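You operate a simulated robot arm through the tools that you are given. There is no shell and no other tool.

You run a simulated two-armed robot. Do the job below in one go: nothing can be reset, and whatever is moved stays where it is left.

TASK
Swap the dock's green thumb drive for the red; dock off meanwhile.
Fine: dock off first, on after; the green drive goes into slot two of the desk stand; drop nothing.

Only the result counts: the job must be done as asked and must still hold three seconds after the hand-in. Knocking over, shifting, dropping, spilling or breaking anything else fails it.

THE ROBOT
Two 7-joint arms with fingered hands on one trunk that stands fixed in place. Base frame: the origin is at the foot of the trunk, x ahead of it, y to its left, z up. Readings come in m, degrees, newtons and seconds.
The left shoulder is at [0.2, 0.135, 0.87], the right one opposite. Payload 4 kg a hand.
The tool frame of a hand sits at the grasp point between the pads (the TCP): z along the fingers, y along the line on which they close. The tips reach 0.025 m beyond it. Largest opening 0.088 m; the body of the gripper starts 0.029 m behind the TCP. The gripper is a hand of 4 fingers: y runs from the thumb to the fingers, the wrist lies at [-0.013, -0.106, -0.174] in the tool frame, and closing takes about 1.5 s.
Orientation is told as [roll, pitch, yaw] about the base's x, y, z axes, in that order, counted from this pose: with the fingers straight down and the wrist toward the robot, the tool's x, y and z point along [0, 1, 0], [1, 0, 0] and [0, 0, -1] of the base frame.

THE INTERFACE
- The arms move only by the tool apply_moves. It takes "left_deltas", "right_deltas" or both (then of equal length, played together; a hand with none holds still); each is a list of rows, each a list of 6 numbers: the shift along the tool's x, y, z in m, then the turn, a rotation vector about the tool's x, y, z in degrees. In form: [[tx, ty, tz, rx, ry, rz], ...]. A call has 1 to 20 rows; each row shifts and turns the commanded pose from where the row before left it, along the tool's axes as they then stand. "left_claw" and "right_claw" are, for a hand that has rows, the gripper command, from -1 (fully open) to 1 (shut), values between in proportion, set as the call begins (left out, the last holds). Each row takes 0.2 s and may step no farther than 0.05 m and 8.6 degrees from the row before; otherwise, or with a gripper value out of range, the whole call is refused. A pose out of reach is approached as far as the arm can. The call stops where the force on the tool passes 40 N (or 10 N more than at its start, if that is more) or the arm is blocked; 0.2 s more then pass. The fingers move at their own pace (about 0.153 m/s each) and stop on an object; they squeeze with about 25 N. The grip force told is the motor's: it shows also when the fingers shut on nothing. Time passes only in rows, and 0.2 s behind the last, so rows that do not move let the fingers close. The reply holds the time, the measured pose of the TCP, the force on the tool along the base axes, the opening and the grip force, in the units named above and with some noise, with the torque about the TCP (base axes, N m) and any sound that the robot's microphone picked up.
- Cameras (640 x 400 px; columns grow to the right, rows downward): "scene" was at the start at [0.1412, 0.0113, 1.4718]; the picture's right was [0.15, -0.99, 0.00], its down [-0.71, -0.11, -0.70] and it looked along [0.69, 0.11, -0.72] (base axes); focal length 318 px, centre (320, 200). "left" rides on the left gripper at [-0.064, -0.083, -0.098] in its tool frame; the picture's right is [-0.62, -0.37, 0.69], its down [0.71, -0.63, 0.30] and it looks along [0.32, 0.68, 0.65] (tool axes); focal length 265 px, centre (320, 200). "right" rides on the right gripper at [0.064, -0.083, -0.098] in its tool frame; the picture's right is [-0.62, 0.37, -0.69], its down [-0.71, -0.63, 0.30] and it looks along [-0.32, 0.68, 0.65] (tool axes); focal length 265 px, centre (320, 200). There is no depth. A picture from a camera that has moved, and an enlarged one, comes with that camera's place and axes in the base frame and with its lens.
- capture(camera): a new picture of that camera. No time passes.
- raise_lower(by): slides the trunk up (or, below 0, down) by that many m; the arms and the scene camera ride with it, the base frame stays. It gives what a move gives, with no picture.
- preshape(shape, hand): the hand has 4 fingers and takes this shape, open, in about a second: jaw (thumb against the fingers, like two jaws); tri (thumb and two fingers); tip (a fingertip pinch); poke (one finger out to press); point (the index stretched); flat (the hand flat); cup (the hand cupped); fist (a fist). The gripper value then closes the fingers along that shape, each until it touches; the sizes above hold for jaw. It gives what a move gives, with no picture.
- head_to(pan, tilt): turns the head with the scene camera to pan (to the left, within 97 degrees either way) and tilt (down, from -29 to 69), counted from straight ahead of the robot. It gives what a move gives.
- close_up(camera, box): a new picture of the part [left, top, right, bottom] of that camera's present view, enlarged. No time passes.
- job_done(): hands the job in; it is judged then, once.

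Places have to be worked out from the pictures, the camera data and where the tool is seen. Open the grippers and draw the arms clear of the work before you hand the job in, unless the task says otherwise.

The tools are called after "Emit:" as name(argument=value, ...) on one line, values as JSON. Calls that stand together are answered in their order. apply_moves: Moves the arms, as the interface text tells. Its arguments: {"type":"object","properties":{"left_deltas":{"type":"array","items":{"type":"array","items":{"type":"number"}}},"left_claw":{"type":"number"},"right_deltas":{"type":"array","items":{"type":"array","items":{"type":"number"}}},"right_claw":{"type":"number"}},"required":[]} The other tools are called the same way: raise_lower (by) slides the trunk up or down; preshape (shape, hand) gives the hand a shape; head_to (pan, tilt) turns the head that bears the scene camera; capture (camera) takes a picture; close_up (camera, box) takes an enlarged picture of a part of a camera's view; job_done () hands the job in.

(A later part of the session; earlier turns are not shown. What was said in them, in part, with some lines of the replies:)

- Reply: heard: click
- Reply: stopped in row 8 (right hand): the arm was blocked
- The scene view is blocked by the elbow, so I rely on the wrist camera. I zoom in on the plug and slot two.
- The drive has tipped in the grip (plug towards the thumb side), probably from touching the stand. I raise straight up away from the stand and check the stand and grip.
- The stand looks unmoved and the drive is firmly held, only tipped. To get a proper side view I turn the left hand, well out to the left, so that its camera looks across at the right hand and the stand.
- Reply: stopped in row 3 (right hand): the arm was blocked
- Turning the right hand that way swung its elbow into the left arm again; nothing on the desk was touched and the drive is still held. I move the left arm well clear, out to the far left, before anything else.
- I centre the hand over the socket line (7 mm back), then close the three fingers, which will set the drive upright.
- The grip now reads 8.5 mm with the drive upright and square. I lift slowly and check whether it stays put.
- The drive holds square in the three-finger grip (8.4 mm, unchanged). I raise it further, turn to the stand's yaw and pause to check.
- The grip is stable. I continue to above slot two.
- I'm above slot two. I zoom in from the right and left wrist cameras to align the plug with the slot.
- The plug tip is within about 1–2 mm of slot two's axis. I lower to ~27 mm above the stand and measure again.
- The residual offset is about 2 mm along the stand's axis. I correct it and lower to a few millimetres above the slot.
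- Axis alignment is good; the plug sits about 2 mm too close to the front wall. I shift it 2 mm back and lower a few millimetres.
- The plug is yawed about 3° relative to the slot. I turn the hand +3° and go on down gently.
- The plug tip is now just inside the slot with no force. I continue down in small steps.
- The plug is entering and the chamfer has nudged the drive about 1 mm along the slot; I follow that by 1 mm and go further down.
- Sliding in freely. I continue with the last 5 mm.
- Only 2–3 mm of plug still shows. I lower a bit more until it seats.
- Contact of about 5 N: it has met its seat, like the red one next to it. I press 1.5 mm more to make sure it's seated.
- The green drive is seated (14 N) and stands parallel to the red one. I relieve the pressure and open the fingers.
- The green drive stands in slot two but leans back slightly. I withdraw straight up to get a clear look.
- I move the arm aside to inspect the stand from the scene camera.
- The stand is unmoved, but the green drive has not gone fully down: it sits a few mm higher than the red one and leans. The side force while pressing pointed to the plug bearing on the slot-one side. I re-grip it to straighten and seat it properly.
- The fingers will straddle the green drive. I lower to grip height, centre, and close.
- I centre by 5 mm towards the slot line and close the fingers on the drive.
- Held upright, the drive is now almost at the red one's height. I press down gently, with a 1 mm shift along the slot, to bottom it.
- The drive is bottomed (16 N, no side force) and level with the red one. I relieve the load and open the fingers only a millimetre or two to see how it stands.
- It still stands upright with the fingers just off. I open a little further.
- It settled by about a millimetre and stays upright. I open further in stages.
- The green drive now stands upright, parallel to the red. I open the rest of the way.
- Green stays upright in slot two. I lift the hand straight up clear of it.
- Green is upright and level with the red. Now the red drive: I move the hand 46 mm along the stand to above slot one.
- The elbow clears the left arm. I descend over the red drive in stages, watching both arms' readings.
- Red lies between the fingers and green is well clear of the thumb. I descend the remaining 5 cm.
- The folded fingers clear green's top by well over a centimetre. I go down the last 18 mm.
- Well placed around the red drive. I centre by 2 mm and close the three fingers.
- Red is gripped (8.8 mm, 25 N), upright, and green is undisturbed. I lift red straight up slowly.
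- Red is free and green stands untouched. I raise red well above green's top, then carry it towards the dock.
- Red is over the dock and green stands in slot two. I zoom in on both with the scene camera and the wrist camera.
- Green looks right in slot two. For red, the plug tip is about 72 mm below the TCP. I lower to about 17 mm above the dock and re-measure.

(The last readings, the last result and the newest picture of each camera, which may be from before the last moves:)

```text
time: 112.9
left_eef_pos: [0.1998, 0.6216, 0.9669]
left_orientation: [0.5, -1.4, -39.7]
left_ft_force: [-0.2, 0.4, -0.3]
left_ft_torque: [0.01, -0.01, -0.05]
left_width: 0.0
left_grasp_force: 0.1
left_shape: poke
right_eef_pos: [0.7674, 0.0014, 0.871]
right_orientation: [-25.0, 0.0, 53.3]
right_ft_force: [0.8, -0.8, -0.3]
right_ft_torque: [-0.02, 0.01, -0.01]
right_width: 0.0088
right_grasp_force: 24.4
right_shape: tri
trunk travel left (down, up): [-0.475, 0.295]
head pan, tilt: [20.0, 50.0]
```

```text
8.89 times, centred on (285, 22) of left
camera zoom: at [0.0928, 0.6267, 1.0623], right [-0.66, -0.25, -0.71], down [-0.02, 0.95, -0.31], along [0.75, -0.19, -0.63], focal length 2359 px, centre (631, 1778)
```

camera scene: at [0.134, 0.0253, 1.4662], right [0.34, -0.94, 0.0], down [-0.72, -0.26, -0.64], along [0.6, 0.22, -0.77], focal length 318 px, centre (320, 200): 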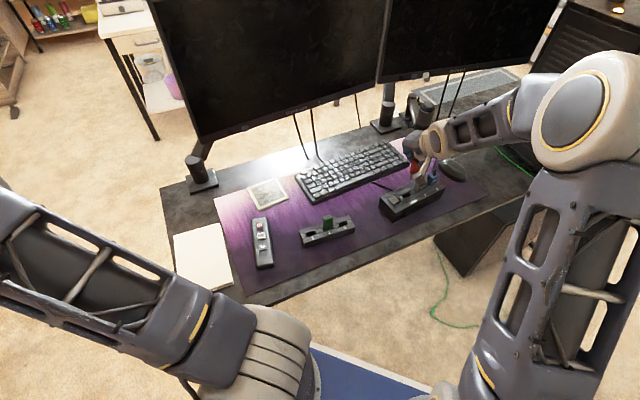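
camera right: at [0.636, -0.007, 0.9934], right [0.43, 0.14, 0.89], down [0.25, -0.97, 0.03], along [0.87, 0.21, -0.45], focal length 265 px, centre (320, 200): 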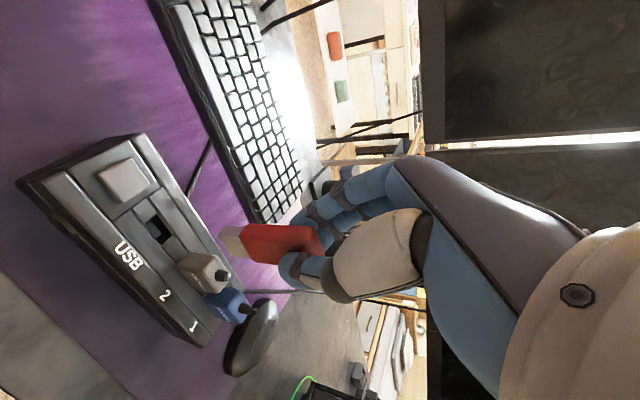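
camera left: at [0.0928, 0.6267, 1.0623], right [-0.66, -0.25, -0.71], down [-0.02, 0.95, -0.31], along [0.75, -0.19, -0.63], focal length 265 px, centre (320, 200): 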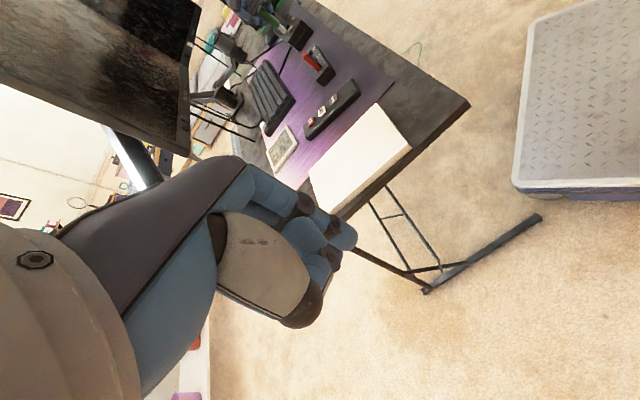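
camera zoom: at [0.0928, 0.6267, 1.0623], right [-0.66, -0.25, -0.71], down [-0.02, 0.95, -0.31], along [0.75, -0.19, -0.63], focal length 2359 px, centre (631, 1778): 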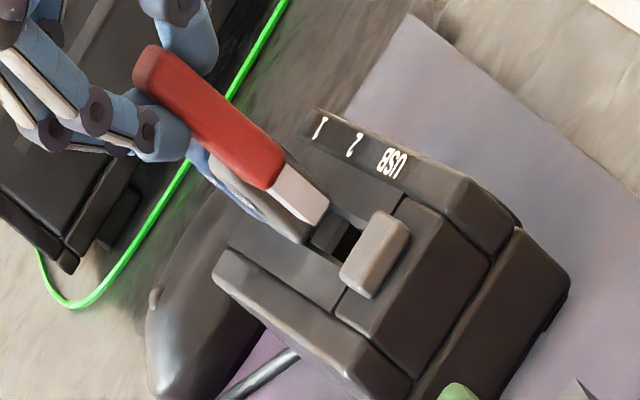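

The left camera shows the plug right above the socket. I zoom tighter in the wrist camera to check the position along the dock's axis.

Emit:
close_up(camera="right", box=[190, 200, 270, 270])

Emit:
close_up(camera="left", box=[275, 10, 305, 35])

```text
5.71 times, centred on (230, 235) of right
camera zoom: at [0.6365, -0.0072, 0.9332], right [0.44, 0.13, 0.89], down [0.25, -0.97, 0.03], along [0.87, 0.21, -0.46], focal length 1517 px, centre (834, 0)
```

zoom: 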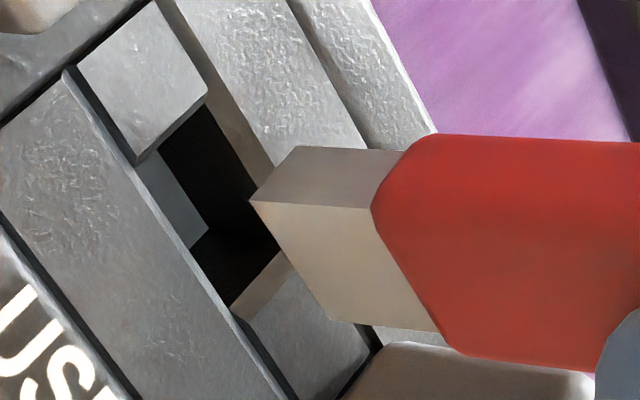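

```text
16.00 times, centred on (290, 22) of left
camera zoom: at [0.0928, 0.6267, 1.0623], right [-0.66, -0.25, -0.71], down [-0.02, 0.95, -0.31], along [0.75, -0.19, -0.63], focal length 4246 px, centre (800, 3040)
```

zoom: 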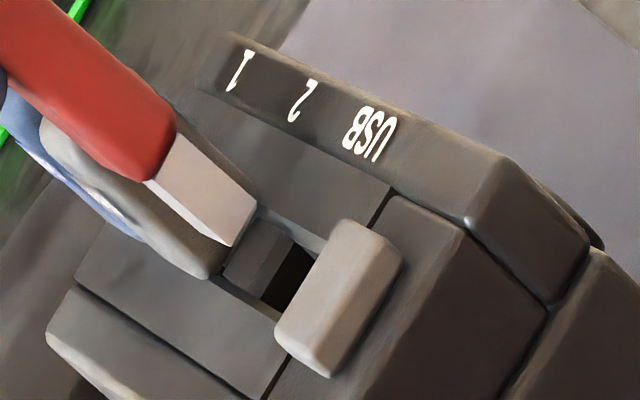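

The correction needed is about 1 mm towards the back. I apply it and lower to a few mm above the socket.

Emit:
apply_moves(right_deltas=[[0, 0.001, 0, 0, 0, 0], [0.0025, 0, 0.0054, 0, 0, 0], [0.0025, 0, 0.0054, 0, 0, 0], [0, 0, 0, 0, 0, 0]])

Emit:
close_up(camera="right", box=[190, 200, 270, 270])

Emit:
close_up(camera="left", box=[275, 10, 305, 35])

```text
time: 113.9
left_eef_pos: [0.2004, 0.622, 0.9671]
left_orientation: [0.5, -1.4, -39.7]
left_ft_force: [-0.5, 0.3, -0.3]
left_ft_torque: [-0.02, -0.03, -0.02]
left_width: 0.0
left_grasp_force: 0.1
left_shape: poke
right_eef_pos: [0.7674, 0.0024, 0.8582]
right_orientation: [-25.0, 0.0, 53.2]
right_ft_force: [0.3, -1.0, -0.1]
right_ft_torque: [0.01, -0.01, 0.01]
right_width: 0.0087
right_grasp_force: 25.4
right_shape: tri
trunk travel left (down, up): [-0.475, 0.295]
head pan, tilt: [20.0, 50.0]
```

```text
5.71 times, centred on (230, 235) of right
camera zoom: at [0.6371, -0.0065, 0.9203], right [0.44, 0.13, 0.89], down [0.25, -0.97, 0.03], along [0.87, 0.21, -0.46], focal length 1517 px, centre (834, 0)
```

zoom: 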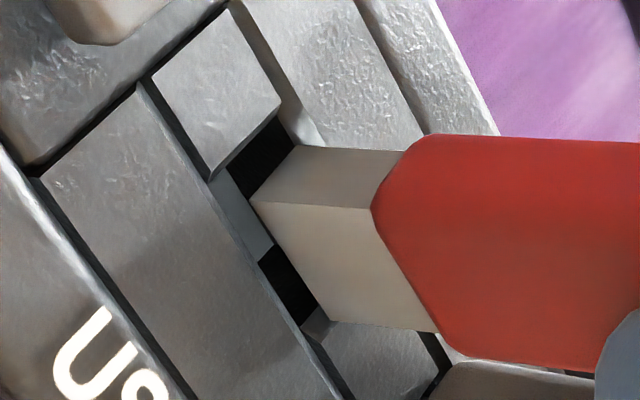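

```text
16.00 times, centred on (290, 22) of left
camera zoom: at [0.0928, 0.6267, 1.0623], right [-0.66, -0.25, -0.71], down [-0.02, 0.95, -0.31], along [0.75, -0.19, -0.63], focal length 4246 px, centre (800, 3040)
```

zoom: 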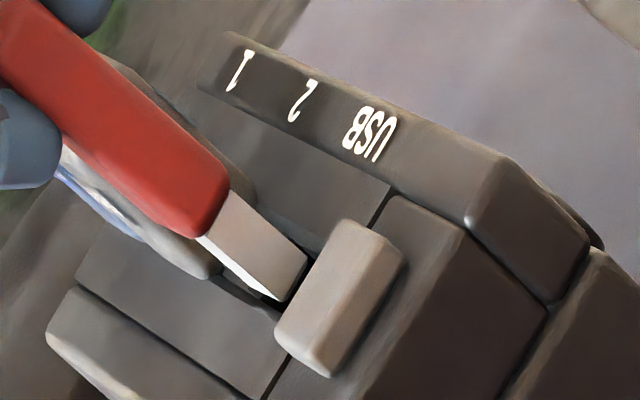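

Nearly there: I shift 0.8 mm back and 0.8 mm towards the button side, then lower into the socket in small steps.

Emit:
apply_moves(right_deltas=[[0.0007, 0.0008, -0.0003, 0, 0, 0], [0.0013, 0, 0.0027, 0, 0, 0], [0.0013, 0, 0.0027, 0, 0, 0], [0, 0, 0, 0, 0, 0]])

Emit:
close_up(camera="right", box=[190, 200, 270, 270])

Emit:
close_up(camera="left", box=[275, 10, 305, 35])

```text
time: 114.9
left_eef_pos: [0.2, 0.622, 0.966]
left_orientation: [0.5, -1.4, -39.8]
left_ft_force: [-0.5, 0.6, 0.8]
left_ft_torque: [0.01, -0.01, -0.02]
left_width: 0.0002
left_grasp_force: 0.0
left_shape: poke
right_eef_pos: [0.767, 0.0026, 0.851]
right_orientation: [-25.0, 0.0, 53.3]
right_ft_force: [-0.2, -0.4, -0.4]
right_ft_torque: [0.06, 0.0, 0.02]
right_width: 0.0088
right_grasp_force: 25.1
right_shape: tri
trunk travel left (down, up): [-0.475, 0.295]
head pan, tilt: [20.0, 50.0]
```

```text
5.71 times, centred on (230, 235) of right
camera zoom: at [0.6368, -0.0054, 0.9146], right [0.44, 0.13, 0.89], down [0.25, -0.97, 0.03], along [0.87, 0.21, -0.46], focal length 1517 px, centre (834, 0)
```

zoom: 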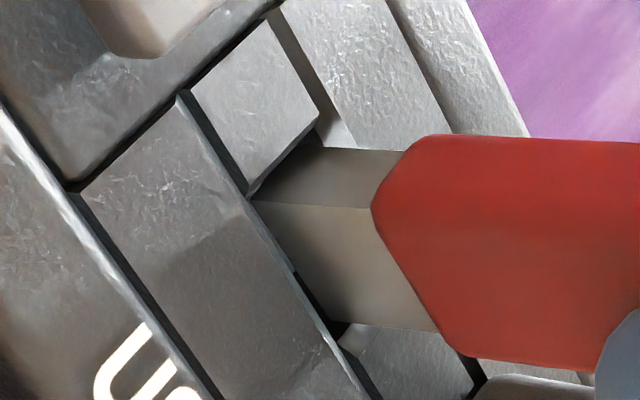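

```text
16.00 times, centred on (290, 22) of left
camera zoom: at [0.0928, 0.6267, 1.0623], right [-0.66, -0.25, -0.71], down [-0.02, 0.95, -0.31], along [0.75, -0.19, -0.63], focal length 4246 px, centre (800, 3040)
```

zoom: 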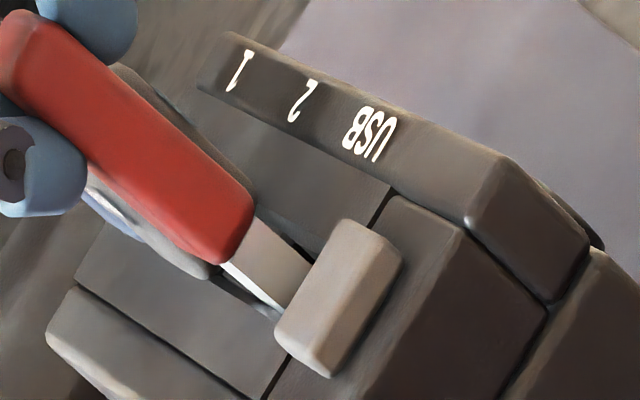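

The plug has entered the socket without resistance. I continue down.

Emit:
apply_moves(right_deltas=[[0.0011, 0, 0.0023, 0, 0, 0], [0.0011, 0, 0.0023, 0, 0, 0], [0, 0, 0, 0, 0, 0]])

Emit:
close_up(camera="right", box=[190, 200, 270, 270])

```text
time: 115.7
left_eef_pos: [0.2, 0.6213, 0.9674]
left_orientation: [0.5, -1.4, -39.7]
left_ft_force: [-0.1, -0.6, 0.0]
left_ft_torque: [0.01, -0.01, 0.03]
left_width: 0.0
left_grasp_force: 0.2
left_shape: poke
right_eef_pos: [0.7672, 0.0033, 0.847]
right_orientation: [-25.0, 0.0, 53.4]
right_ft_force: [-0.1, -1.2, 1.2]
right_ft_torque: [-0.03, 0.04, 0.01]
right_width: 0.0089
right_grasp_force: 24.8
right_shape: tri
trunk travel left (down, up): [-0.475, 0.295]
head pan, tilt: [20.0, 50.0]
```

```text
5.71 times, centred on (230, 235) of right
camera zoom: at [0.6375, -0.005, 0.9092], right [0.44, 0.13, 0.89], down [0.25, -0.97, 0.03], along [0.87, 0.21, -0.46], focal length 1517 px, centre (834, 0)
```

zoom: 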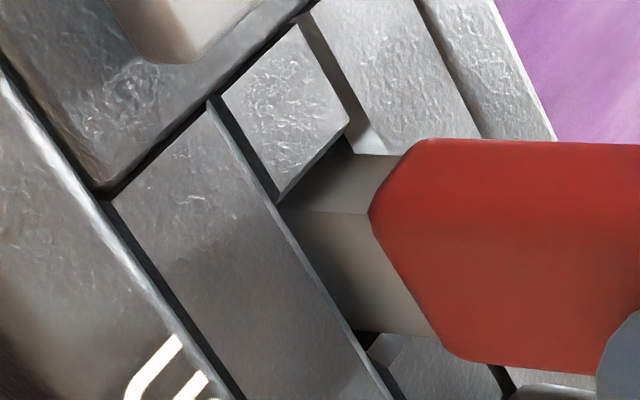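

Sliding in. I go on with small steps.

Emit:
apply_moves(right_deltas=[[0.0008, 0.0002, 0.0023, 0, 0, 0], [0.0011, 0, 0.0023, 0, 0, 0], [0, 0, 0, 0, 0, 0]])

Emit:
close_up(camera="right", box=[190, 200, 270, 270])

```text
time: 116.5
left_eef_pos: [0.2, 0.6208, 0.9668]
left_orientation: [0.5, -1.3, -39.7]
left_ft_force: [-0.4, 0.0, 0.1]
left_ft_torque: [0.02, 0.01, -0.02]
left_width: 0.0
left_grasp_force: 0.0
left_shape: poke
right_eef_pos: [0.7684, 0.0032, 0.8419]
right_orientation: [-25.0, 0.0, 53.3]
right_ft_force: [-1.1, -0.3, 1.6]
right_ft_torque: [-0.03, 0.0, 0.03]
right_width: 0.0089
right_grasp_force: 24.9
right_shape: tri
trunk travel left (down, up): [-0.475, 0.295]
head pan, tilt: [20.0, 50.0]
```

```text
5.71 times, centred on (230, 235) of right
camera zoom: at [0.6374, -0.0052, 0.904], right [0.44, 0.13, 0.89], down [0.25, -0.97, 0.03], along [0.87, 0.21, -0.45], focal length 1517 px, centre (834, 0)
```

zoom: 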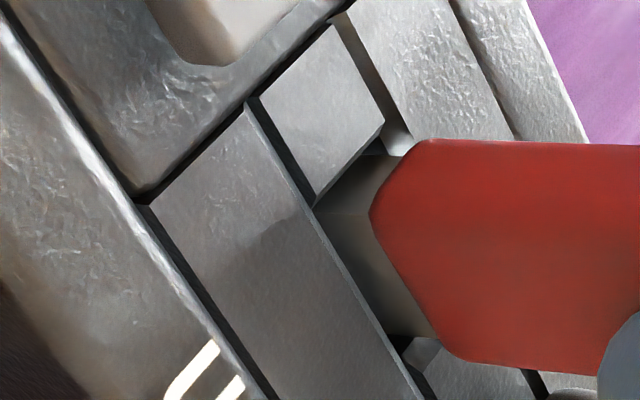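

About 3 mm remain to the seat. I lower the rest and watch for the stop.

Emit:
apply_moves(right_deltas=[[0.0008, 0, 0.0018, 0, 0, 0], [0.0006, 0, 0.0014, 0, 0, 0], [0, 0, 0, 0, 0, 0]])

Emit:
close_up(camera="right", box=[190, 200, 270, 270])

```text
time: 117.3
left_eef_pos: [0.1997, 0.6216, 0.966]
left_orientation: [0.5, -1.4, -39.7]
left_ft_force: [1.1, 0.7, -0.3]
left_ft_torque: [0.02, -0.02, -0.02]
left_width: 0.0
left_grasp_force: 0.0
left_shape: poke
right_eef_pos: [0.7676, 0.0035, 0.8392]
right_orientation: [-25.1, -0.2, 53.3]
right_ft_force: [-2.3, -0.8, 18.9]
right_ft_torque: [-0.1, -0.07, -0.09]
right_width: 0.0096
right_grasp_force: 25.6
right_shape: tri
trunk travel left (down, up): [-0.475, 0.295]
head pan, tilt: [20.0, 50.0]
```

```text
5.71 times, centred on (230, 235) of right
camera zoom: at [0.6377, -0.0049, 0.9017], right [0.43, 0.13, 0.89], down [0.25, -0.97, 0.03], along [0.87, 0.21, -0.45], focal length 1517 px, centre (834, 0)
```

zoom: 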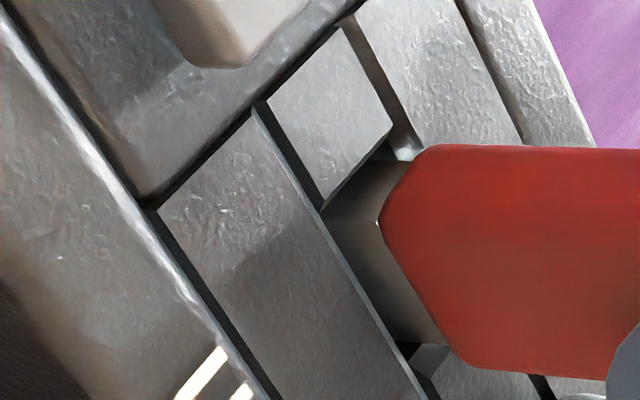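

Stop reached at 19 N, at exactly the expected seating height. I relieve the load and open the fingers just slightly.

Emit:
apply_moves(right_deltas=[[-0.0008, 0, -0.0018, 0, 0, 0], [0, 0, 0, 0, 0, 0]])

Emit:
apply_moves(right_deltas=[[0, 0, 0, 0, 0, 0], [0, 0, 0, 0, 0, 0], [0, 0, 0, 0, 0, 0]], right_claw=0.74)

Emit:
close_up(camera="right", box=[170, 150, 390, 320])

Emit:
close_up(camera="left", box=[265, 0, 315, 40])

```text
time: 117.9
left_eef_pos: [0.2001, 0.6217, 0.9657]
left_orientation: [0.5, -1.4, -39.7]
left_ft_force: [0.2, 0.2, 0.3]
left_ft_torque: [-0.01, -0.05, 0.0]
left_width: 0.0002
left_grasp_force: 0.0
left_shape: poke
right_eef_pos: [0.767, 0.0033, 0.8403]
right_orientation: [-25.2, 0.0, 53.4]
right_ft_force: [1.9, -1.0, 13.0]
right_ft_torque: [-0.05, -0.17, -0.03]
right_width: 0.0095
right_grasp_force: 24.5
right_shape: tri
trunk travel left (down, up): [-0.475, 0.295]
head pan, tilt: [20.0, 50.0]
```

```text
time: 118.7
left_eef_pos: [0.1996, 0.6222, 0.9661]
left_orientation: [0.5, -1.5, -39.7]
left_ft_force: [-0.5, 1.1, 0.2]
left_ft_torque: [-0.03, 0.04, 0.0]
left_width: 0.0
left_grasp_force: 0.0
left_shape: poke
right_eef_pos: [0.7669, 0.0028, 0.8404]
right_orientation: [-24.9, 0.2, 53.3]
right_ft_force: [-0.3, -0.3, -0.7]
right_ft_torque: [0.04, 0.0, 0.01]
right_width: 0.0114
right_grasp_force: 0.1
right_shape: tri
trunk travel left (down, up): [-0.475, 0.295]
head pan, tilt: [20.0, 50.0]
```

```text
2.35 times, centred on (280, 235) of right
camera zoom: at [0.6364, -0.0052, 0.9017], right [0.44, 0.14, 0.89], down [0.25, -0.97, 0.03], along [0.86, 0.21, -0.46], focal length 624 px, centre (414, 118)
```

zoom: 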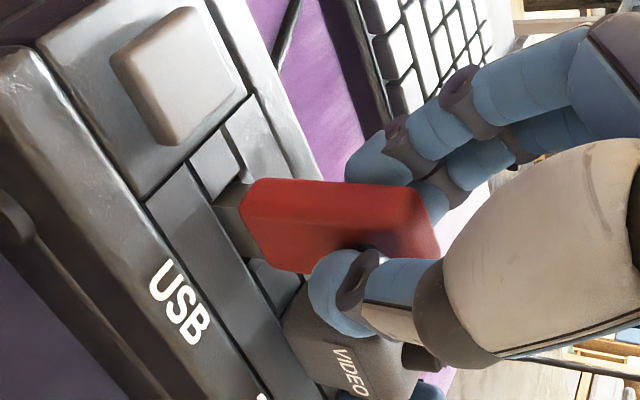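

```text
10.00 times, centred on (290, 20) of left
camera zoom: at [0.0928, 0.6267, 1.0622], right [-0.66, -0.25, -0.71], down [-0.02, 0.95, -0.31], along [0.75, -0.19, -0.63], focal length 2654 px, centre (620, 2000)
```

zoom: 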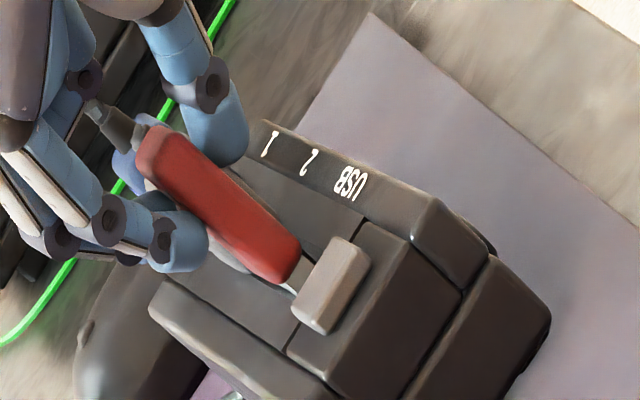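

Red stands upright with the fingers just off. I open further step by step, then withdraw for a comparison with the original view.

Emit:
apply_moves(right_deltas=[[0, 0, 0, 0, 0, 0], [0, 0, 0, 0, 0, 0]], right_claw=0.6)

Emit:
apply_moves(right_deltas=[[0, 0, 0, 0, 0, 0], [0, 0, 0, 0, 0, 0], [0, 0, 0, 0, 0, 0]], right_claw=0.15)

Emit:
close_up(camera="right", box=[170, 150, 390, 320])

Emit:
close_up(camera="left", box=[265, 0, 315, 40])

```text
time: 119.3
left_eef_pos: [0.1998, 0.6212, 0.9668]
left_orientation: [0.5, -1.4, -39.7]
left_ft_force: [-0.3, 0.1, -0.3]
left_ft_torque: [0.01, -0.01, 0.03]
left_width: 0.0
left_grasp_force: 0.1
left_shape: poke
right_eef_pos: [0.7662, 0.0026, 0.8409]
right_orientation: [-24.9, -0.1, 53.2]
right_ft_force: [0.1, -0.8, 0.3]
right_ft_torque: [0.03, 0.01, -0.03]
right_width: 0.017
right_grasp_force: 0.0
right_shape: tri
trunk travel left (down, up): [-0.475, 0.295]
head pan, tilt: [20.0, 50.0]
```

```text
time: 120.1
left_eef_pos: [0.2001, 0.6224, 0.9663]
left_orientation: [0.5, -1.3, -39.7]
left_ft_force: [-0.5, -0.2, -0.5]
left_ft_torque: [0.01, 0.0, 0.01]
left_width: 0.0002
left_grasp_force: 0.1
left_shape: poke
right_eef_pos: [0.7681, 0.0023, 0.8406]
right_orientation: [-25.0, -0.1, 53.3]
right_ft_force: [0.2, 0.1, 0.0]
right_ft_torque: [0.02, -0.02, -0.01]
right_width: 0.037
right_grasp_force: 0.0
right_shape: tri
trunk travel left (down, up): [-0.475, 0.295]
head pan, tilt: [20.0, 50.0]
```

```text
2.35 times, centred on (280, 235) of right
camera zoom: at [0.6368, -0.0052, 0.9023], right [0.44, 0.13, 0.89], down [0.25, -0.97, 0.03], along [0.87, 0.21, -0.46], focal length 624 px, centre (414, 118)
```

zoom: 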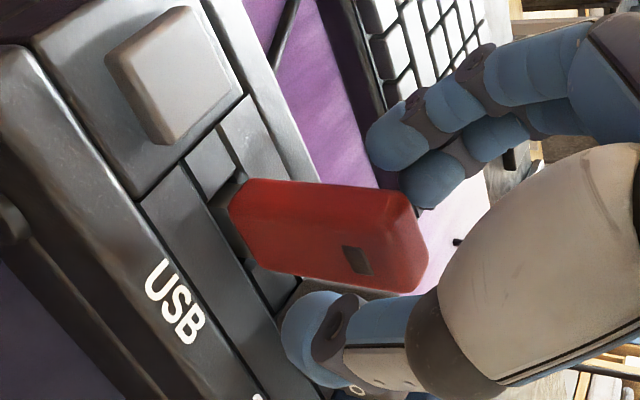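

```text
10.00 times, centred on (290, 20) of left
camera zoom: at [0.0928, 0.6267, 1.0623], right [-0.66, -0.25, -0.71], down [-0.02, 0.95, -0.31], along [0.75, -0.19, -0.63], focal length 2654 px, centre (620, 2000)
```

zoom: 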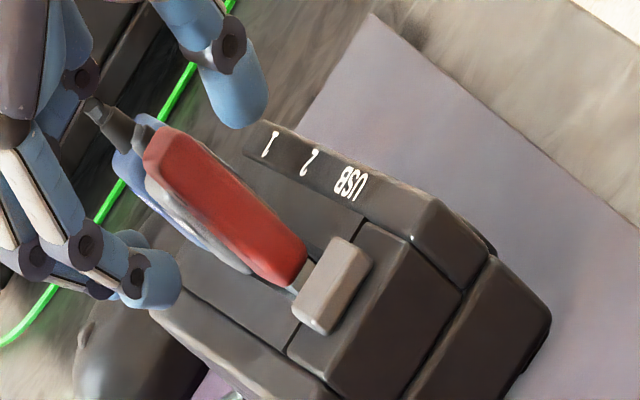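

Red settled another ~2 mm and stands upright on its own. I lift the right hand straight up and draw it back to the right.

Emit:
apply_moves(right_deltas=[[-0.0042, 0, -0.0091, 0, 0, 0], [-0.0085, 0, -0.0181, 0, 0, 0], [-0.0085, 0, -0.0181, 0, 0, 0], [-0.0085, 0, -0.0181, 0, 0, 0], [-0.0085, 0, -0.0181, 0, 0, 0], [0, -0.035, -0.01, 0, 0, 0], [0, -0.035, -0.01, 0, 0, 0], [0, -0.035, -0.01, 0, 0, 0], [0, -0.035, -0.01, 0, 0, 0], [0, -0.035, -0.01, 0, 0, 0], [0, 0, 0, 0, 0, 0]])

Emit:
head_to(pan=8.9, tilt=45.9)

Emit:
close_up(camera="scene", box=[320, 160, 420, 250])

Emit:
close_up(camera="scene", box=[250, 230, 330, 285])

Emit:
capture(camera="scene")

```text
time: 122.5
left_eef_pos: [0.2, 0.622, 0.9668]
left_orientation: [0.5, -1.3, -39.7]
left_ft_force: [-0.6, -0.2, -0.2]
left_ft_torque: [-0.03, 0.02, -0.04]
left_width: 0.0001
left_grasp_force: 0.1
left_shape: poke
right_eef_pos: [0.6459, -0.126, 0.9729]
right_orientation: [-24.9, 0.0, 53.4]
right_ft_force: [-0.3, -0.1, -0.6]
right_ft_torque: [0.0, -0.02, 0.01]
right_width: 0.037
right_grasp_force: 0.1
right_shape: tri
trunk travel left (down, up): [-0.475, 0.295]
head pan, tilt: [20.0, 50.0]
```

```text
time: 123.2
left_eef_pos: [0.2003, 0.6214, 0.9674]
left_orientation: [0.5, -1.4, -39.8]
left_ft_force: [-1.0, -0.6, -0.3]
left_ft_torque: [0.0, -0.03, 0.01]
left_width: 0.0
left_grasp_force: 0.0
left_shape: poke
right_eef_pos: [0.6472, -0.1253, 0.9728]
right_orientation: [-25.1, 0.0, 53.3]
right_ft_force: [-0.8, -0.6, -0.2]
right_ft_torque: [0.01, 0.02, -0.01]
right_width: 0.0366
right_grasp_force: 0.1
right_shape: tri
trunk travel left (down, up): [-0.475, 0.295]
head pan, tilt: [8.9, 45.9]
```

```text
4.44 times, centred on (370, 205) of scene
camera zoom: at [0.1412, 0.0114, 1.4718], right [0.16, -0.99, 0.0], down [-0.71, -0.11, -0.7], along [0.69, 0.11, -0.72], focal length 1414 px, centre (98, 178)
```

zoom: 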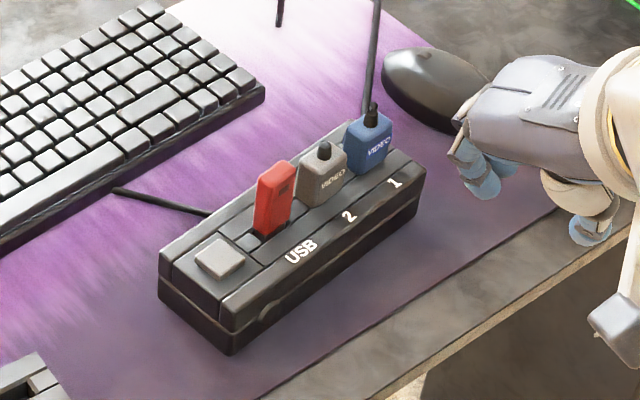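

```text
7.27 times, centred on (290, 258) of scene
camera zoom: at [0.1412, 0.0114, 1.4718], right [0.16, -0.99, 0.0], down [-0.71, -0.11, -0.7], along [0.69, 0.11, -0.72], focal length 2313 px, centre (538, -218)
```

zoom: 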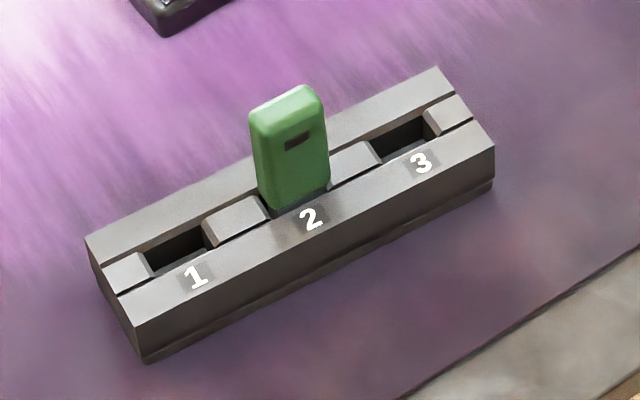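

```text
taken
camera scene: at [0.1412, 0.0114, 1.4718], right [0.16, -0.99, 0.0], down [-0.71, -0.11, -0.7], along [0.69, 0.11, -0.72], focal length 318 px, centre (320, 200)
```

scene: 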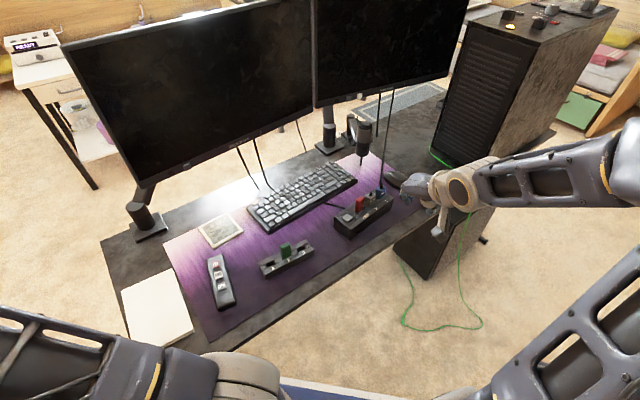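

The view matches the starting picture: dock and stand unmoved, red seated in the dock like green was, green upright in slot two. Now I pull the right hand back and bring the left hand (still in poke shape) round to switch the dock on.

Emit:
apply_moves(right_deltas=[[-0.0056, -0.0329, -0.0203, 0, 0, 0], [-0.0056, -0.0329, -0.0203, 0, 0, 0], [-0.0056, -0.0329, -0.0203, 0, 0, 0], [-0.0056, -0.0329, -0.0203, 0, 0, 0], [0, 0, 0, 0, 8.33, 0], [0, 0, 0, 0, 8.33, 0], [0, 0, 0, 0, 8.34, 0]])

Emit:
apply_moves(left_deltas=[[0, 0, -0.02, 0, 0, -7.94], [0, 0, -0.02, 0, 0, -7.94], [0, 0, -0.02, 0, 0, -7.94], [0, 0, -0.02, 0, 0, -7.94], [0, 0, -0.02, 0, 0, -7.94], [0, 0, 0, 0, 0, 0]])

Emit:
capture(camera="scene")

```text
time: 124.8
left_eef_pos: [0.2003, 0.622, 0.9671]
left_orientation: [0.5, -1.4, -39.7]
left_ft_force: [0.7, 0.6, 0.5]
left_ft_torque: [-0.01, -0.02, 0.0]
left_width: 0.0001
left_grasp_force: 0.1
left_shape: poke
right_eef_pos: [0.5547, -0.2214, 1.0589]
right_orientation: [0.1, -0.1, 53.3]
right_ft_force: [-0.2, 0.3, 0.0]
right_ft_torque: [-0.02, 0.0, 0.02]
right_width: 0.0372
right_grasp_force: 0.1
right_shape: tri
trunk travel left (down, up): [-0.475, 0.295]
head pan, tilt: [8.9, 45.9]
```

```text
time: 126.2
left_eef_pos: [0.1996, 0.6208, 1.0685]
left_orientation: [-0.5, -1.4, 0.1]
left_ft_force: [0.6, 0.3, -0.1]
left_ft_torque: [0.01, 0.0, -0.01]
left_width: 0.0
left_grasp_force: 0.1
left_shape: poke
right_eef_pos: [0.5554, -0.2202, 1.0584]
right_orientation: [0.0, 0.1, 53.3]
right_ft_force: [-0.1, -0.4, 0.5]
right_ft_torque: [0.01, 0.01, 0.01]
right_width: 0.0368
right_grasp_force: 0.0
right_shape: tri
trunk travel left (down, up): [-0.475, 0.295]
head pan, tilt: [8.9, 45.9]
```

```text
taken
camera scene: at [0.1412, 0.0114, 1.4718], right [0.15, -0.99, 0.0], down [-0.71, -0.11, -0.7], along [0.69, 0.11, -0.72], focal length 318 px, centre (320, 200)
```

scene: 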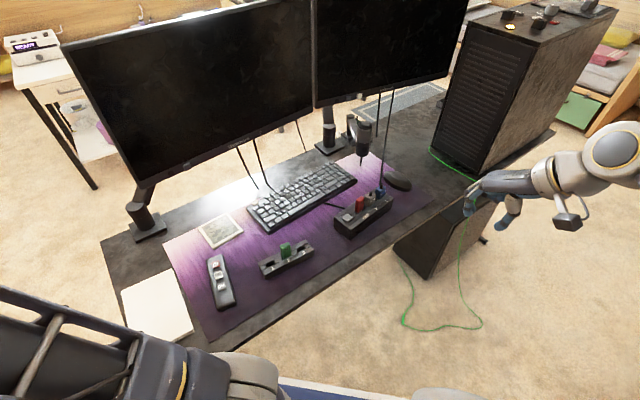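

Clear. I bring the left hand back along the path it used before.

Emit:
apply_moves(left_deltas=[[-0.0292, 0.0223, -0.0045, 0, 0, 0], [-0.0292, 0.0223, -0.0045, 0, 0, 0], [-0.0292, 0.0223, -0.0045, 0, 0, 0], [-0.0292, 0.0223, -0.0045, 0, 0, 0], [-0.0292, 0.0223, -0.0045, 0, 0, 0], [-0.0292, 0.0223, -0.0045, 0, 0, 0], [-0.0292, 0.0223, -0.0045, 0, 0, 0], [-0.0292, 0.0223, -0.0045, 0, 0, 0], [-0.0292, 0.0223, -0.0045, 0, 0, 0], [-0.0292, 0.0223, -0.0045, 0, 0, 0], [-0.0292, 0.0223, -0.0045, 0, 0, 0], [0, 0, 0, 0, 0, 0]])

Emit:
apply_moves(left_deltas=[[-0.0249, 0.0219, 0.0172, 0, 0, 0], [-0.0249, 0.0219, 0.0172, 0, 0, 0], [-0.0249, 0.0219, 0.0172, 0, 0, 0], [-0.0249, 0.0219, 0.0172, 0, 0, 0], [-0.0249, 0.0219, 0.0172, 0, 0, 0], [-0.0249, 0.0219, 0.0172, 0, 0, 0], [-0.0249, 0.0219, 0.0172, 0, 0, 0], [-0.0249, 0.0219, 0.0172, 0, 0, 0], [0, 0, 0, 0, 0, 0]])

Emit:
capture(camera="left")

Emit:
capture(camera="scene")

```text
time: 128.8
left_eef_pos: [0.4412, 0.3012, 1.1255]
left_orientation: [-0.5, -1.4, 0.0]
left_ft_force: [-0.2, -0.6, 0.4]
left_ft_torque: [-0.01, 0.03, -0.01]
left_width: 0.0
left_grasp_force: 0.0
left_shape: poke
right_eef_pos: [0.5559, -0.2209, 1.0572]
right_orientation: [-0.2, 0.1, 53.2]
right_ft_force: [0.1, -0.3, 0.6]
right_ft_torque: [-0.01, -0.01, 0.02]
right_width: 0.0371
right_grasp_force: 0.1
right_shape: tri
trunk travel left (down, up): [-0.475, 0.295]
head pan, tilt: [8.9, 45.9]
```

```text
time: 130.8
left_eef_pos: [0.6229, 0.0976, 0.9925]
left_orientation: [-0.4, -1.3, -0.1]
left_ft_force: [0.5, -0.4, 0.2]
left_ft_torque: [0.01, -0.04, 0.05]
left_width: 0.0
left_grasp_force: 0.0
left_shape: poke
right_eef_pos: [0.555, -0.2207, 1.0579]
right_orientation: [0.0, -0.1, 53.3]
right_ft_force: [0.7, 0.5, -0.3]
right_ft_torque: [-0.01, 0.01, -0.03]
right_width: 0.0369
right_grasp_force: 0.0
right_shape: tri
trunk travel left (down, up): [-0.475, 0.295]
head pan, tilt: [8.9, 45.9]
```

```text
taken
camera left: at [0.5374, 0.034, 1.0882], right [-0.35, -0.63, -0.7], down [-0.62, 0.71, -0.33], along [0.7, 0.32, -0.64], focal length 265 px, centre (320, 200)
```

left: 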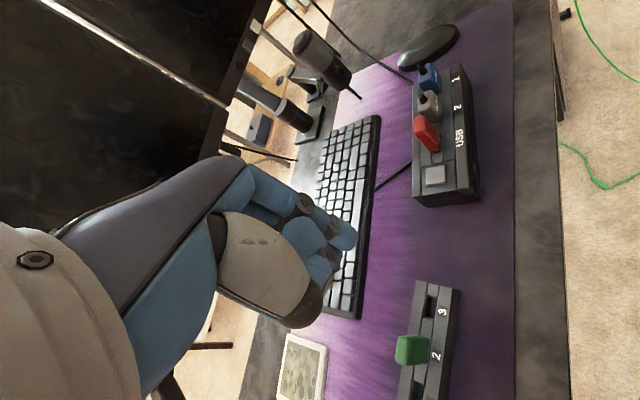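

```text
taken
camera scene: at [0.1412, 0.0113, 1.4718], right [0.15, -0.99, 0.0], down [-0.71, -0.11, -0.7], along [0.69, 0.11, -0.72], focal length 318 px, centre (320, 200)
```

scene: 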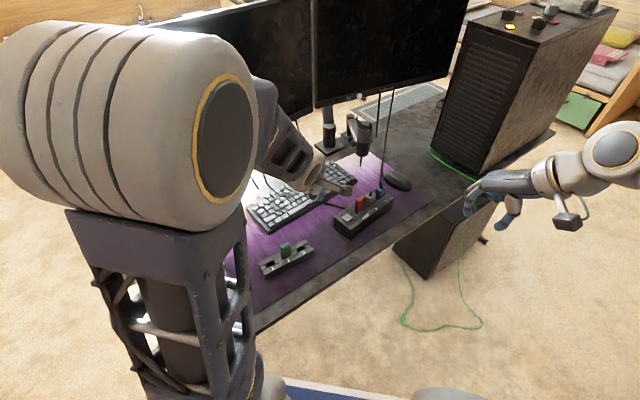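

I turn to yaw 15° and move above the power button as before.

Emit:
apply_moves(left_deltas=[[0, 0, 0, 1.3, 0.4, -7.5], [0, 0, 0, 0, 0, -7.5], [-0.0229, 0.0207, 0.0231, 0, 0, 0], [-0.0229, 0.0207, 0.0231, 0, 0, 0], [-0.0229, 0.0207, 0.0231, 0, 0, 0], [-0.0229, 0.0207, 0.0231, 0, 0, 0], [0, 0, 0, 0, 0, 0]])

Emit:
close_up(camera="left", box=[280, 150, 500, 310])

```text
time: 132.4
left_eef_pos: [0.7264, 0.0298, 0.9004]
left_orientation: [-0.2, 0.0, 14.9]
left_ft_force: [-0.9, -0.2, 0.6]
left_ft_torque: [-0.01, -0.02, -0.01]
left_width: 0.0
left_grasp_force: 0.0
left_shape: poke
right_eef_pos: [0.5541, -0.2197, 1.058]
right_orientation: [0.0, 0.1, 53.3]
right_ft_force: [-0.5, -0.5, -0.2]
right_ft_torque: [0.0, 0.03, -0.01]
right_width: 0.0372
right_grasp_force: 0.1
right_shape: tri
trunk travel left (down, up): [-0.475, 0.295]
head pan, tilt: [8.9, 45.9]
```

```text
2.50 times, centred on (390, 230) of left
camera zoom: at [0.6623, -0.0529, 0.9982], right [-0.2, -0.7, -0.69], down [-0.79, 0.53, -0.31], along [0.58, 0.49, -0.65], focal length 664 px, centre (145, 125)
```

zoom: 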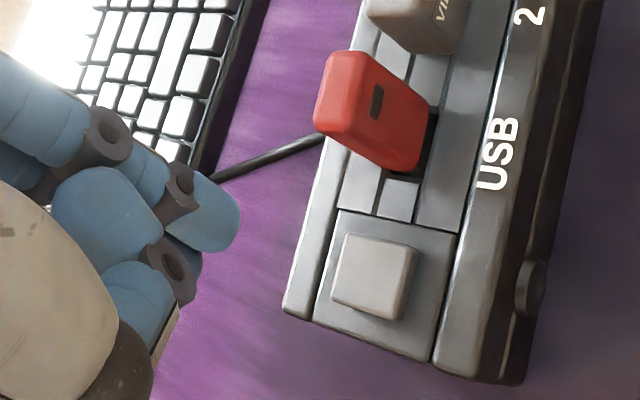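

The fingertip is over the button as before. I lower to just above it, then press in 2 mm steps.

Emit:
apply_moves(left_deltas=[[0, 0.001, 0.025, 0, 0, 0], [0, 0, 0.025, 0, 0, 0], [0, 0, 0.025, 0, 0, 0], [0, 0, 0.006, 0, 0, 0], [0, 0, 0, 0, 0, 0]])

Emit:
close_up(camera="left", box=[250, 120, 450, 320])

```text
time: 133.6
left_eef_pos: [0.7278, 0.0308, 0.8202]
left_orientation: [-0.2, 0.0, 15.0]
left_ft_force: [0.8, -0.8, 0.2]
left_ft_torque: [0.03, -0.05, 0.03]
left_width: 0.0001
left_grasp_force: 0.2
left_shape: poke
right_eef_pos: [0.5544, -0.222, 1.0579]
right_orientation: [0.1, 0.1, 53.3]
right_ft_force: [0.9, -0.1, -1.0]
right_ft_torque: [0.0, 0.01, 0.02]
right_width: 0.0371
right_grasp_force: 0.1
right_shape: tri
trunk travel left (down, up): [-0.475, 0.295]
head pan, tilt: [8.9, 45.9]
```

```text
2.00 times, centred on (350, 220) of left
camera zoom: at [0.6638, -0.0519, 0.9179], right [-0.2, -0.7, -0.69], down [-0.79, 0.53, -0.31], along [0.58, 0.49, -0.65], focal length 531 px, centre (260, 160)
```

zoom: 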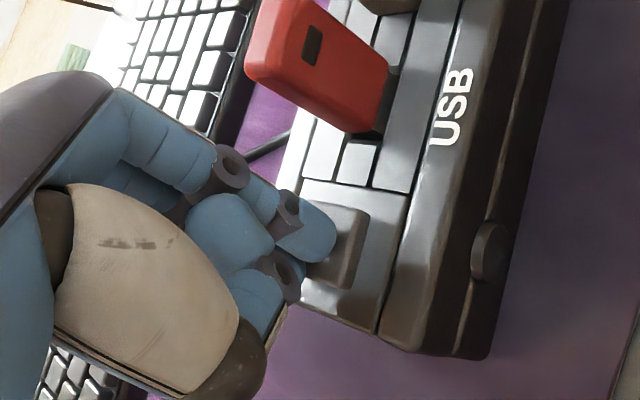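

The view matches the earlier one exactly, with red where green was. I press the button.

Emit:
apply_moves(left_deltas=[[0, 0, 0.0025, 0, 0, 0], [0, 0, 0.0025, 0, 0, 0], [0, 0, 0.002, 0, 0, 0], [0, 0, 0, 0, 0, 0]])

Emit:
close_up(camera="left", box=[250, 120, 450, 320])

```text
time: 134.6
left_eef_pos: [0.7261, 0.0317, 0.8134]
left_orientation: [-0.2, -0.2, 15.0]
left_ft_force: [1.2, 2.0, 7.2]
left_ft_torque: [0.06, -0.04, 0.01]
left_width: 0.0002
left_grasp_force: 0.0
left_shape: poke
right_eef_pos: [0.5541, -0.2209, 1.0579]
right_orientation: [-0.1, 0.0, 53.3]
right_ft_force: [-0.2, -0.1, -0.4]
right_ft_torque: [0.01, 0.0, 0.02]
right_width: 0.0371
right_grasp_force: 0.2
right_shape: tri
trunk travel left (down, up): [-0.475, 0.295]
head pan, tilt: [8.9, 45.9]
heard: click
```

```text
2.00 times, centred on (350, 220) of left
camera zoom: at [0.6628, -0.0518, 0.9121], right [-0.19, -0.7, -0.69], down [-0.79, 0.53, -0.31], along [0.58, 0.49, -0.65], focal length 531 px, centre (260, 160)
```

zoom: 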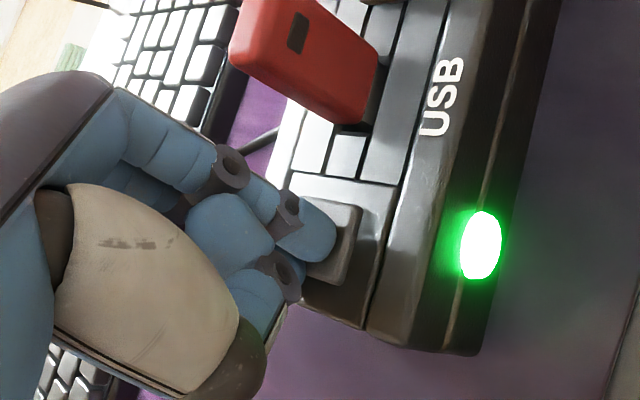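

A click was heard and the LED is green again: the dock is on. I lift the left hand straight up and draw it back away from the desk items.

Emit:
apply_moves(left_deltas=[[0, 0, -0.01, 0, 0, 0], [0, 0, -0.03, 0, 0, 0], [0, 0, -0.03, 0, 0, 0], [0, 0, -0.03, 0, 0, 0], [0, 0, 0, 0, 0, 7.5], [0, 0, 0, 0, 0, 7.5]])

Emit:
apply_moves(left_deltas=[[0.0244, -0.0256, -0.0186, 0, 0, 0], [0.0244, -0.0256, -0.0186, 0, 0, 0], [0.0244, -0.0256, -0.0186, 0, 0, 0], [0.0244, -0.0256, -0.0186, 0, 0, 0], [0.0244, -0.0256, -0.0186, 0, 0, 0], [0.0244, -0.0256, -0.0186, 0, 0, 0], [0.0244, -0.0256, -0.0186, 0, 0, 0], [0.0244, -0.0256, -0.0186, 0, 0, 0], [0.0244, -0.0256, -0.0186, 0, 0, 0], [0.0244, -0.0256, -0.0186, 0, 0, 0], [0.0244, -0.0256, -0.0186, 0, 0, 0], [0, 0, 0, 0, 0, 0]])

Emit:
capture(camera="scene")

Emit:
close_up(camera="scene", box=[320, 160, 420, 250])

Emit:
close_up(camera="scene", box=[190, 210, 330, 320])

```text
time: 136.0
left_eef_pos: [0.7273, 0.0315, 0.9135]
left_orientation: [-0.2, -0.1, -0.1]
left_ft_force: [-0.9, 0.2, -0.2]
left_ft_torque: [0.03, 0.0, 0.0]
left_width: 0.0
left_grasp_force: 0.0
left_shape: poke
right_eef_pos: [0.5546, -0.2215, 1.0571]
right_orientation: [-0.1, 0.0, 53.3]
right_ft_force: [0.4, -0.6, 0.0]
right_ft_torque: [0.04, 0.02, -0.04]
right_width: 0.037
right_grasp_force: 0.1
right_shape: tri
trunk travel left (down, up): [-0.475, 0.295]
head pan, tilt: [8.9, 45.9]
```

```text
time: 138.6
left_eef_pos: [0.4442, 0.3041, 1.1185]
left_orientation: [-0.2, -0.1, -0.1]
left_ft_force: [-0.5, 0.4, -1.0]
left_ft_torque: [0.0, 0.01, 0.01]
left_width: 0.0
left_grasp_force: 0.1
left_shape: poke
right_eef_pos: [0.5536, -0.2214, 1.0581]
right_orientation: [0.0, 0.0, 53.4]
right_ft_force: [-0.4, -0.6, 0.2]
right_ft_torque: [0.0, 0.02, 0.0]
right_width: 0.0369
right_grasp_force: 0.0
right_shape: tri
trunk travel left (down, up): [-0.475, 0.295]
head pan, tilt: [8.9, 45.9]
```

```text
taken
camera scene: at [0.1412, 0.0113, 1.4718], right [0.15, -0.99, 0.0], down [-0.71, -0.11, -0.7], along [0.69, 0.11, -0.72], focal length 318 px, centre (320, 200)
```

scene: 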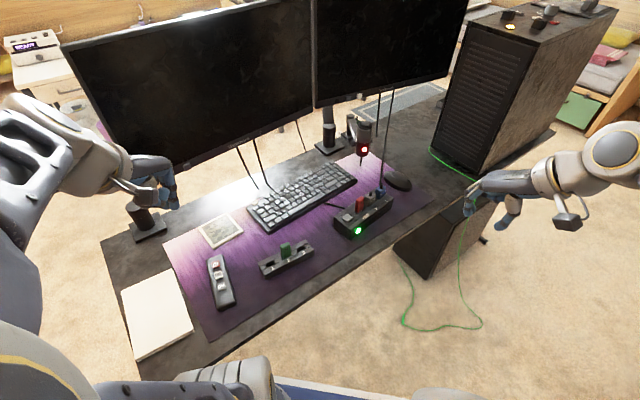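

```text
4.44 times, centred on (370, 205) of scene
camera zoom: at [0.1412, 0.0113, 1.4718], right [0.15, -0.99, 0.0], down [-0.71, -0.11, -0.7], along [0.69, 0.11, -0.72], focal length 1414 px, centre (98, 178)
```

zoom: 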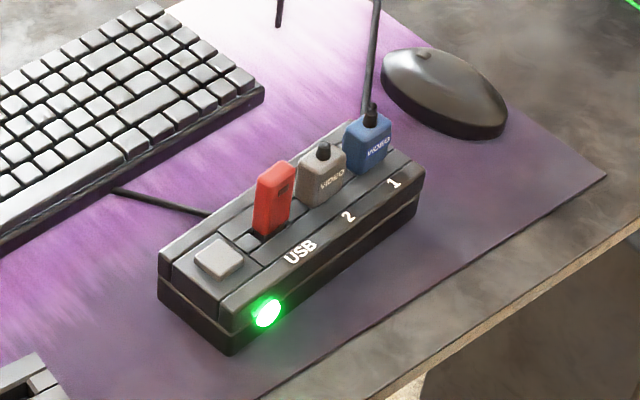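

```text
3.64 times, centred on (260, 265) of scene
camera zoom: at [0.1412, 0.0113, 1.4718], right [0.15, -0.99, 0.0], down [-0.71, -0.11, -0.7], along [0.69, 0.11, -0.72], focal length 1156 px, centre (538, -36)
```

zoom: 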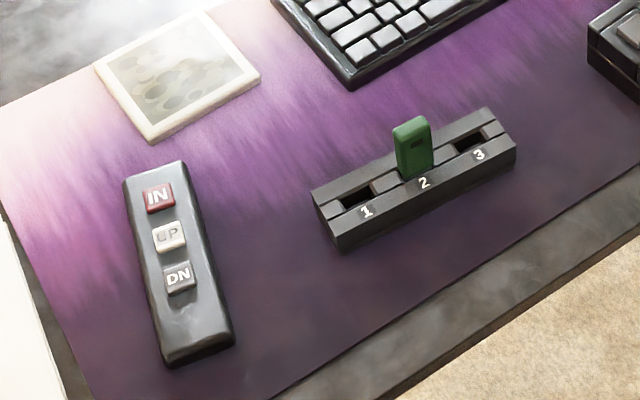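

All matches the start apart from the swap: red in the dock, LED and mic light on, green upright in slot two, nothing else moved. I open both hands to the jaw shape and take a last look before handing in.

Emit:
preshape(shape="jaw", hand="right")

Emit:
preshape(shape="jaw", hand="left")

Emit:
apply_moves(left_deltas=[[0, 0, 0, 0, 0, 0], [0, 0, 0, 0, 0, 0], [0, 0, 0, 0, 0, 0]], right_deltas=[[0, 0, 0, 0, 0, 0], [0, 0, 0, 0, 0, 0], [0, 0, 0, 0, 0, 0]], left_claw=-1, right_claw=-1)

Emit:
capture(camera="scene")

Emit:
close_up(camera="left", box=[430, 0, 540, 220])

Emit:
close_up(camera="scene", box=[250, 190, 410, 290])

```text
time: 139.5
left_eef_pos: [0.4457, 0.3042, 1.1193]
left_orientation: [-0.2, 0.0, 0.0]
left_ft_force: [0.3, -0.8, 0.5]
left_ft_torque: [-0.02, 0.03, 0.01]
left_width: 0.0
left_grasp_force: 0.1
left_shape: poke
right_eef_pos: [0.5556, -0.2216, 1.0589]
right_orientation: [0.0, 0.0, 53.4]
right_ft_force: [0.2, 0.0, -0.3]
right_ft_torque: [-0.02, 0.0, -0.01]
right_width: 0.0878
right_grasp_force: 0.1
right_shape: jaw
trunk travel left (down, up): [-0.475, 0.295]
head pan, tilt: [8.9, 45.9]
```

```text
time: 140.4
left_eef_pos: [0.4439, 0.3036, 1.1183]
left_orientation: [-0.2, -0.1, 0.0]
left_ft_force: [0.1, 0.7, 0.2]
left_ft_torque: [-0.03, -0.01, 0.01]
left_width: 0.088
left_grasp_force: 0.2
left_shape: jaw
right_eef_pos: [0.5553, -0.22, 1.0587]
right_orientation: [-0.1, -0.1, 53.3]
right_ft_force: [0.1, 0.5, 0.4]
right_ft_torque: [-0.02, 0.02, 0.03]
right_width: 0.0874
right_grasp_force: 0.1
right_shape: jaw
trunk travel left (down, up): [-0.475, 0.295]
head pan, tilt: [8.9, 45.9]
```

```text
time: 141.2
left_eef_pos: [0.4447, 0.3046, 1.1182]
left_orientation: [-0.2, -0.1, 0.0]
left_ft_force: [0.1, 0.5, 0.3]
left_ft_torque: [-0.04, -0.01, 0.03]
left_width: 0.0878
left_grasp_force: 0.1
left_shape: jaw
right_eef_pos: [0.5553, -0.2205, 1.0585]
right_orientation: [0.0, 0.1, 53.3]
right_ft_force: [-0.3, -0.3, -0.1]
right_ft_torque: [0.04, 0.01, 0.0]
right_width: 0.0877
right_grasp_force: 0.1
right_shape: jaw
trunk travel left (down, up): [-0.475, 0.295]
head pan, tilt: [8.9, 45.9]
```

```text
taken
camera scene: at [0.1412, 0.0113, 1.4718], right [0.15, -0.99, 0.0], down [-0.71, -0.11, -0.7], along [0.69, 0.11, -0.72], focal length 318 px, centre (320, 200)
```

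scene: 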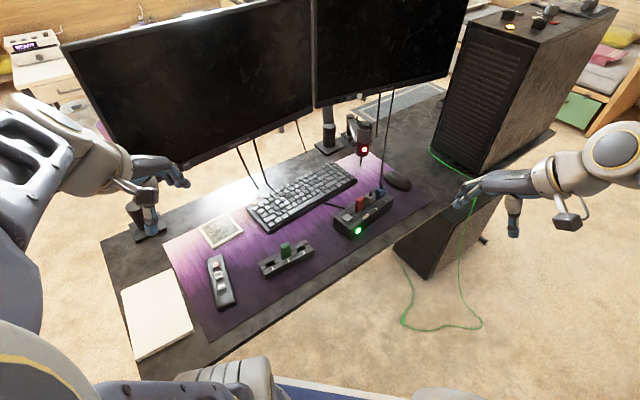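

```text
1.82 times, centred on (485, 110) of left
camera zoom: at [0.3619, 0.2403, 1.2171], right [-0.37, -0.62, -0.69], down [-0.63, 0.71, -0.31], along [0.68, 0.32, -0.65], focal length 483 px, centre (20, 364)
```

zoom: 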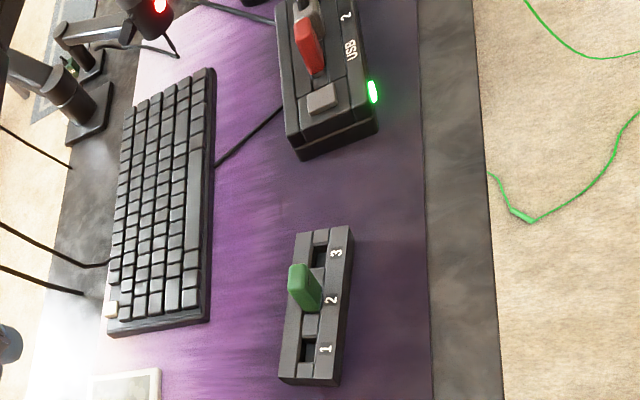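

```text
4.00 times, centred on (330, 240) of scene
camera zoom: at [0.1412, 0.0113, 1.4718], right [0.15, -0.99, 0.0], down [-0.71, -0.11, -0.7], along [0.69, 0.11, -0.72], focal length 1272 px, centre (280, 40)
```

zoom: 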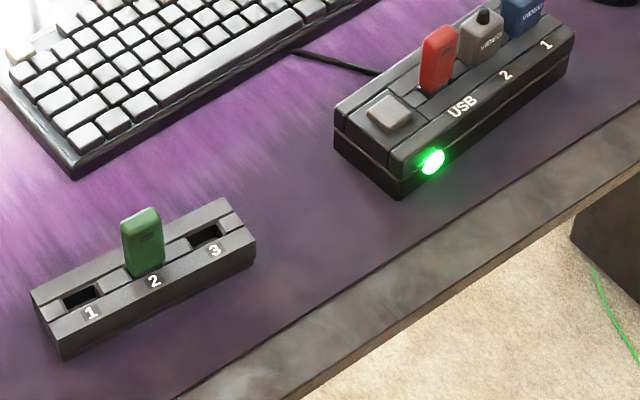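

As a last check I compare red's seating depth with the first close view of green in the same socket.

Emit:
close_up(camera="left", box=[455, 0, 545, 60])

Emit:
close_up(camera="scene", box=[325, 175, 405, 245])

```text
6.67 times, centred on (500, 30) of left
camera zoom: at [0.3619, 0.2403, 1.2171], right [-0.37, -0.62, -0.69], down [-0.63, 0.71, -0.31], along [0.68, 0.32, -0.65], focal length 1769 px, centre (-880, 1333)
```

zoom: 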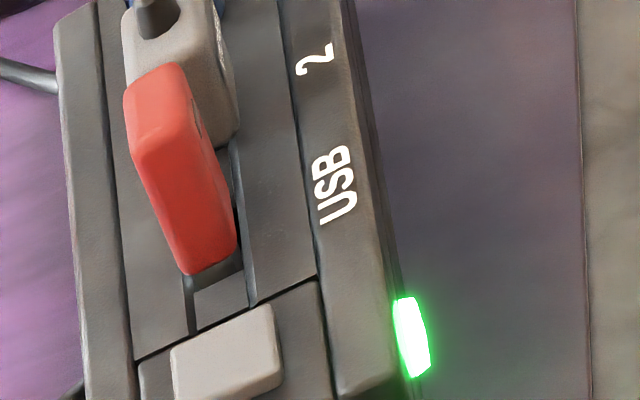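

```text
5.71 times, centred on (365, 210) of scene
camera zoom: at [0.1412, 0.0113, 1.4718], right [0.15, -0.99, 0.0], down [-0.71, -0.11, -0.7], along [0.69, 0.11, -0.72], focal length 1817 px, centre (63, 143)
```

zoom: 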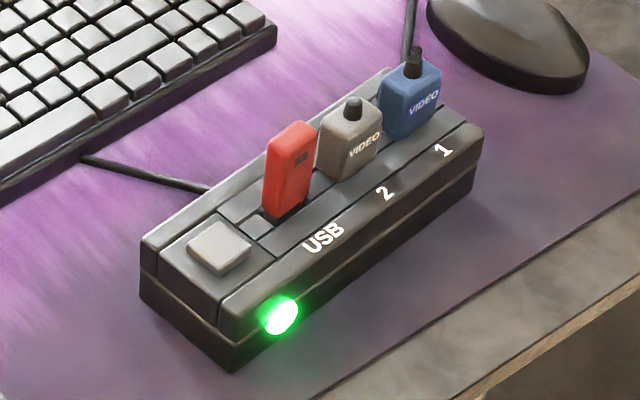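

The swap checks out, so I hand the job in. Red sits in the dock socket at the same depth green did, and the dock and mic lights are on. Green is upright in slot two, the dock and stand have not moved, and both hands are open and clear.

Emit:
job_done()

```text
The job is handed in.
```

The swap is done and the job is handed in. The red drive is in the dock's USB slot, the dock is back on, and the green drive stands upright in slot two of the desk stand.

- **Power:** I switched the dock off before touching either drive and switched it on again after red was in. Each press gave a click, and the green light went off and then came back.
- **Red drive:** compared with the starting pictures, it sits in the dock at about the same height green did.
- **Green drive:** it leaned at first in slot two, so I gripped it again and seated it straight, level with where red had stood.
- **Not as smooth as it could have been:** the green drive twisted in my first grip. I put it back into the dock's empty socket for a moment to re-grip it. The arms also bumped each other twice, but only arm against arm.
- **Everything else:** nothing was dropped. The dock, stand, keyboard, mouse and cables look unmoved in the last pictures.

Both hands are open and clear of the desk.
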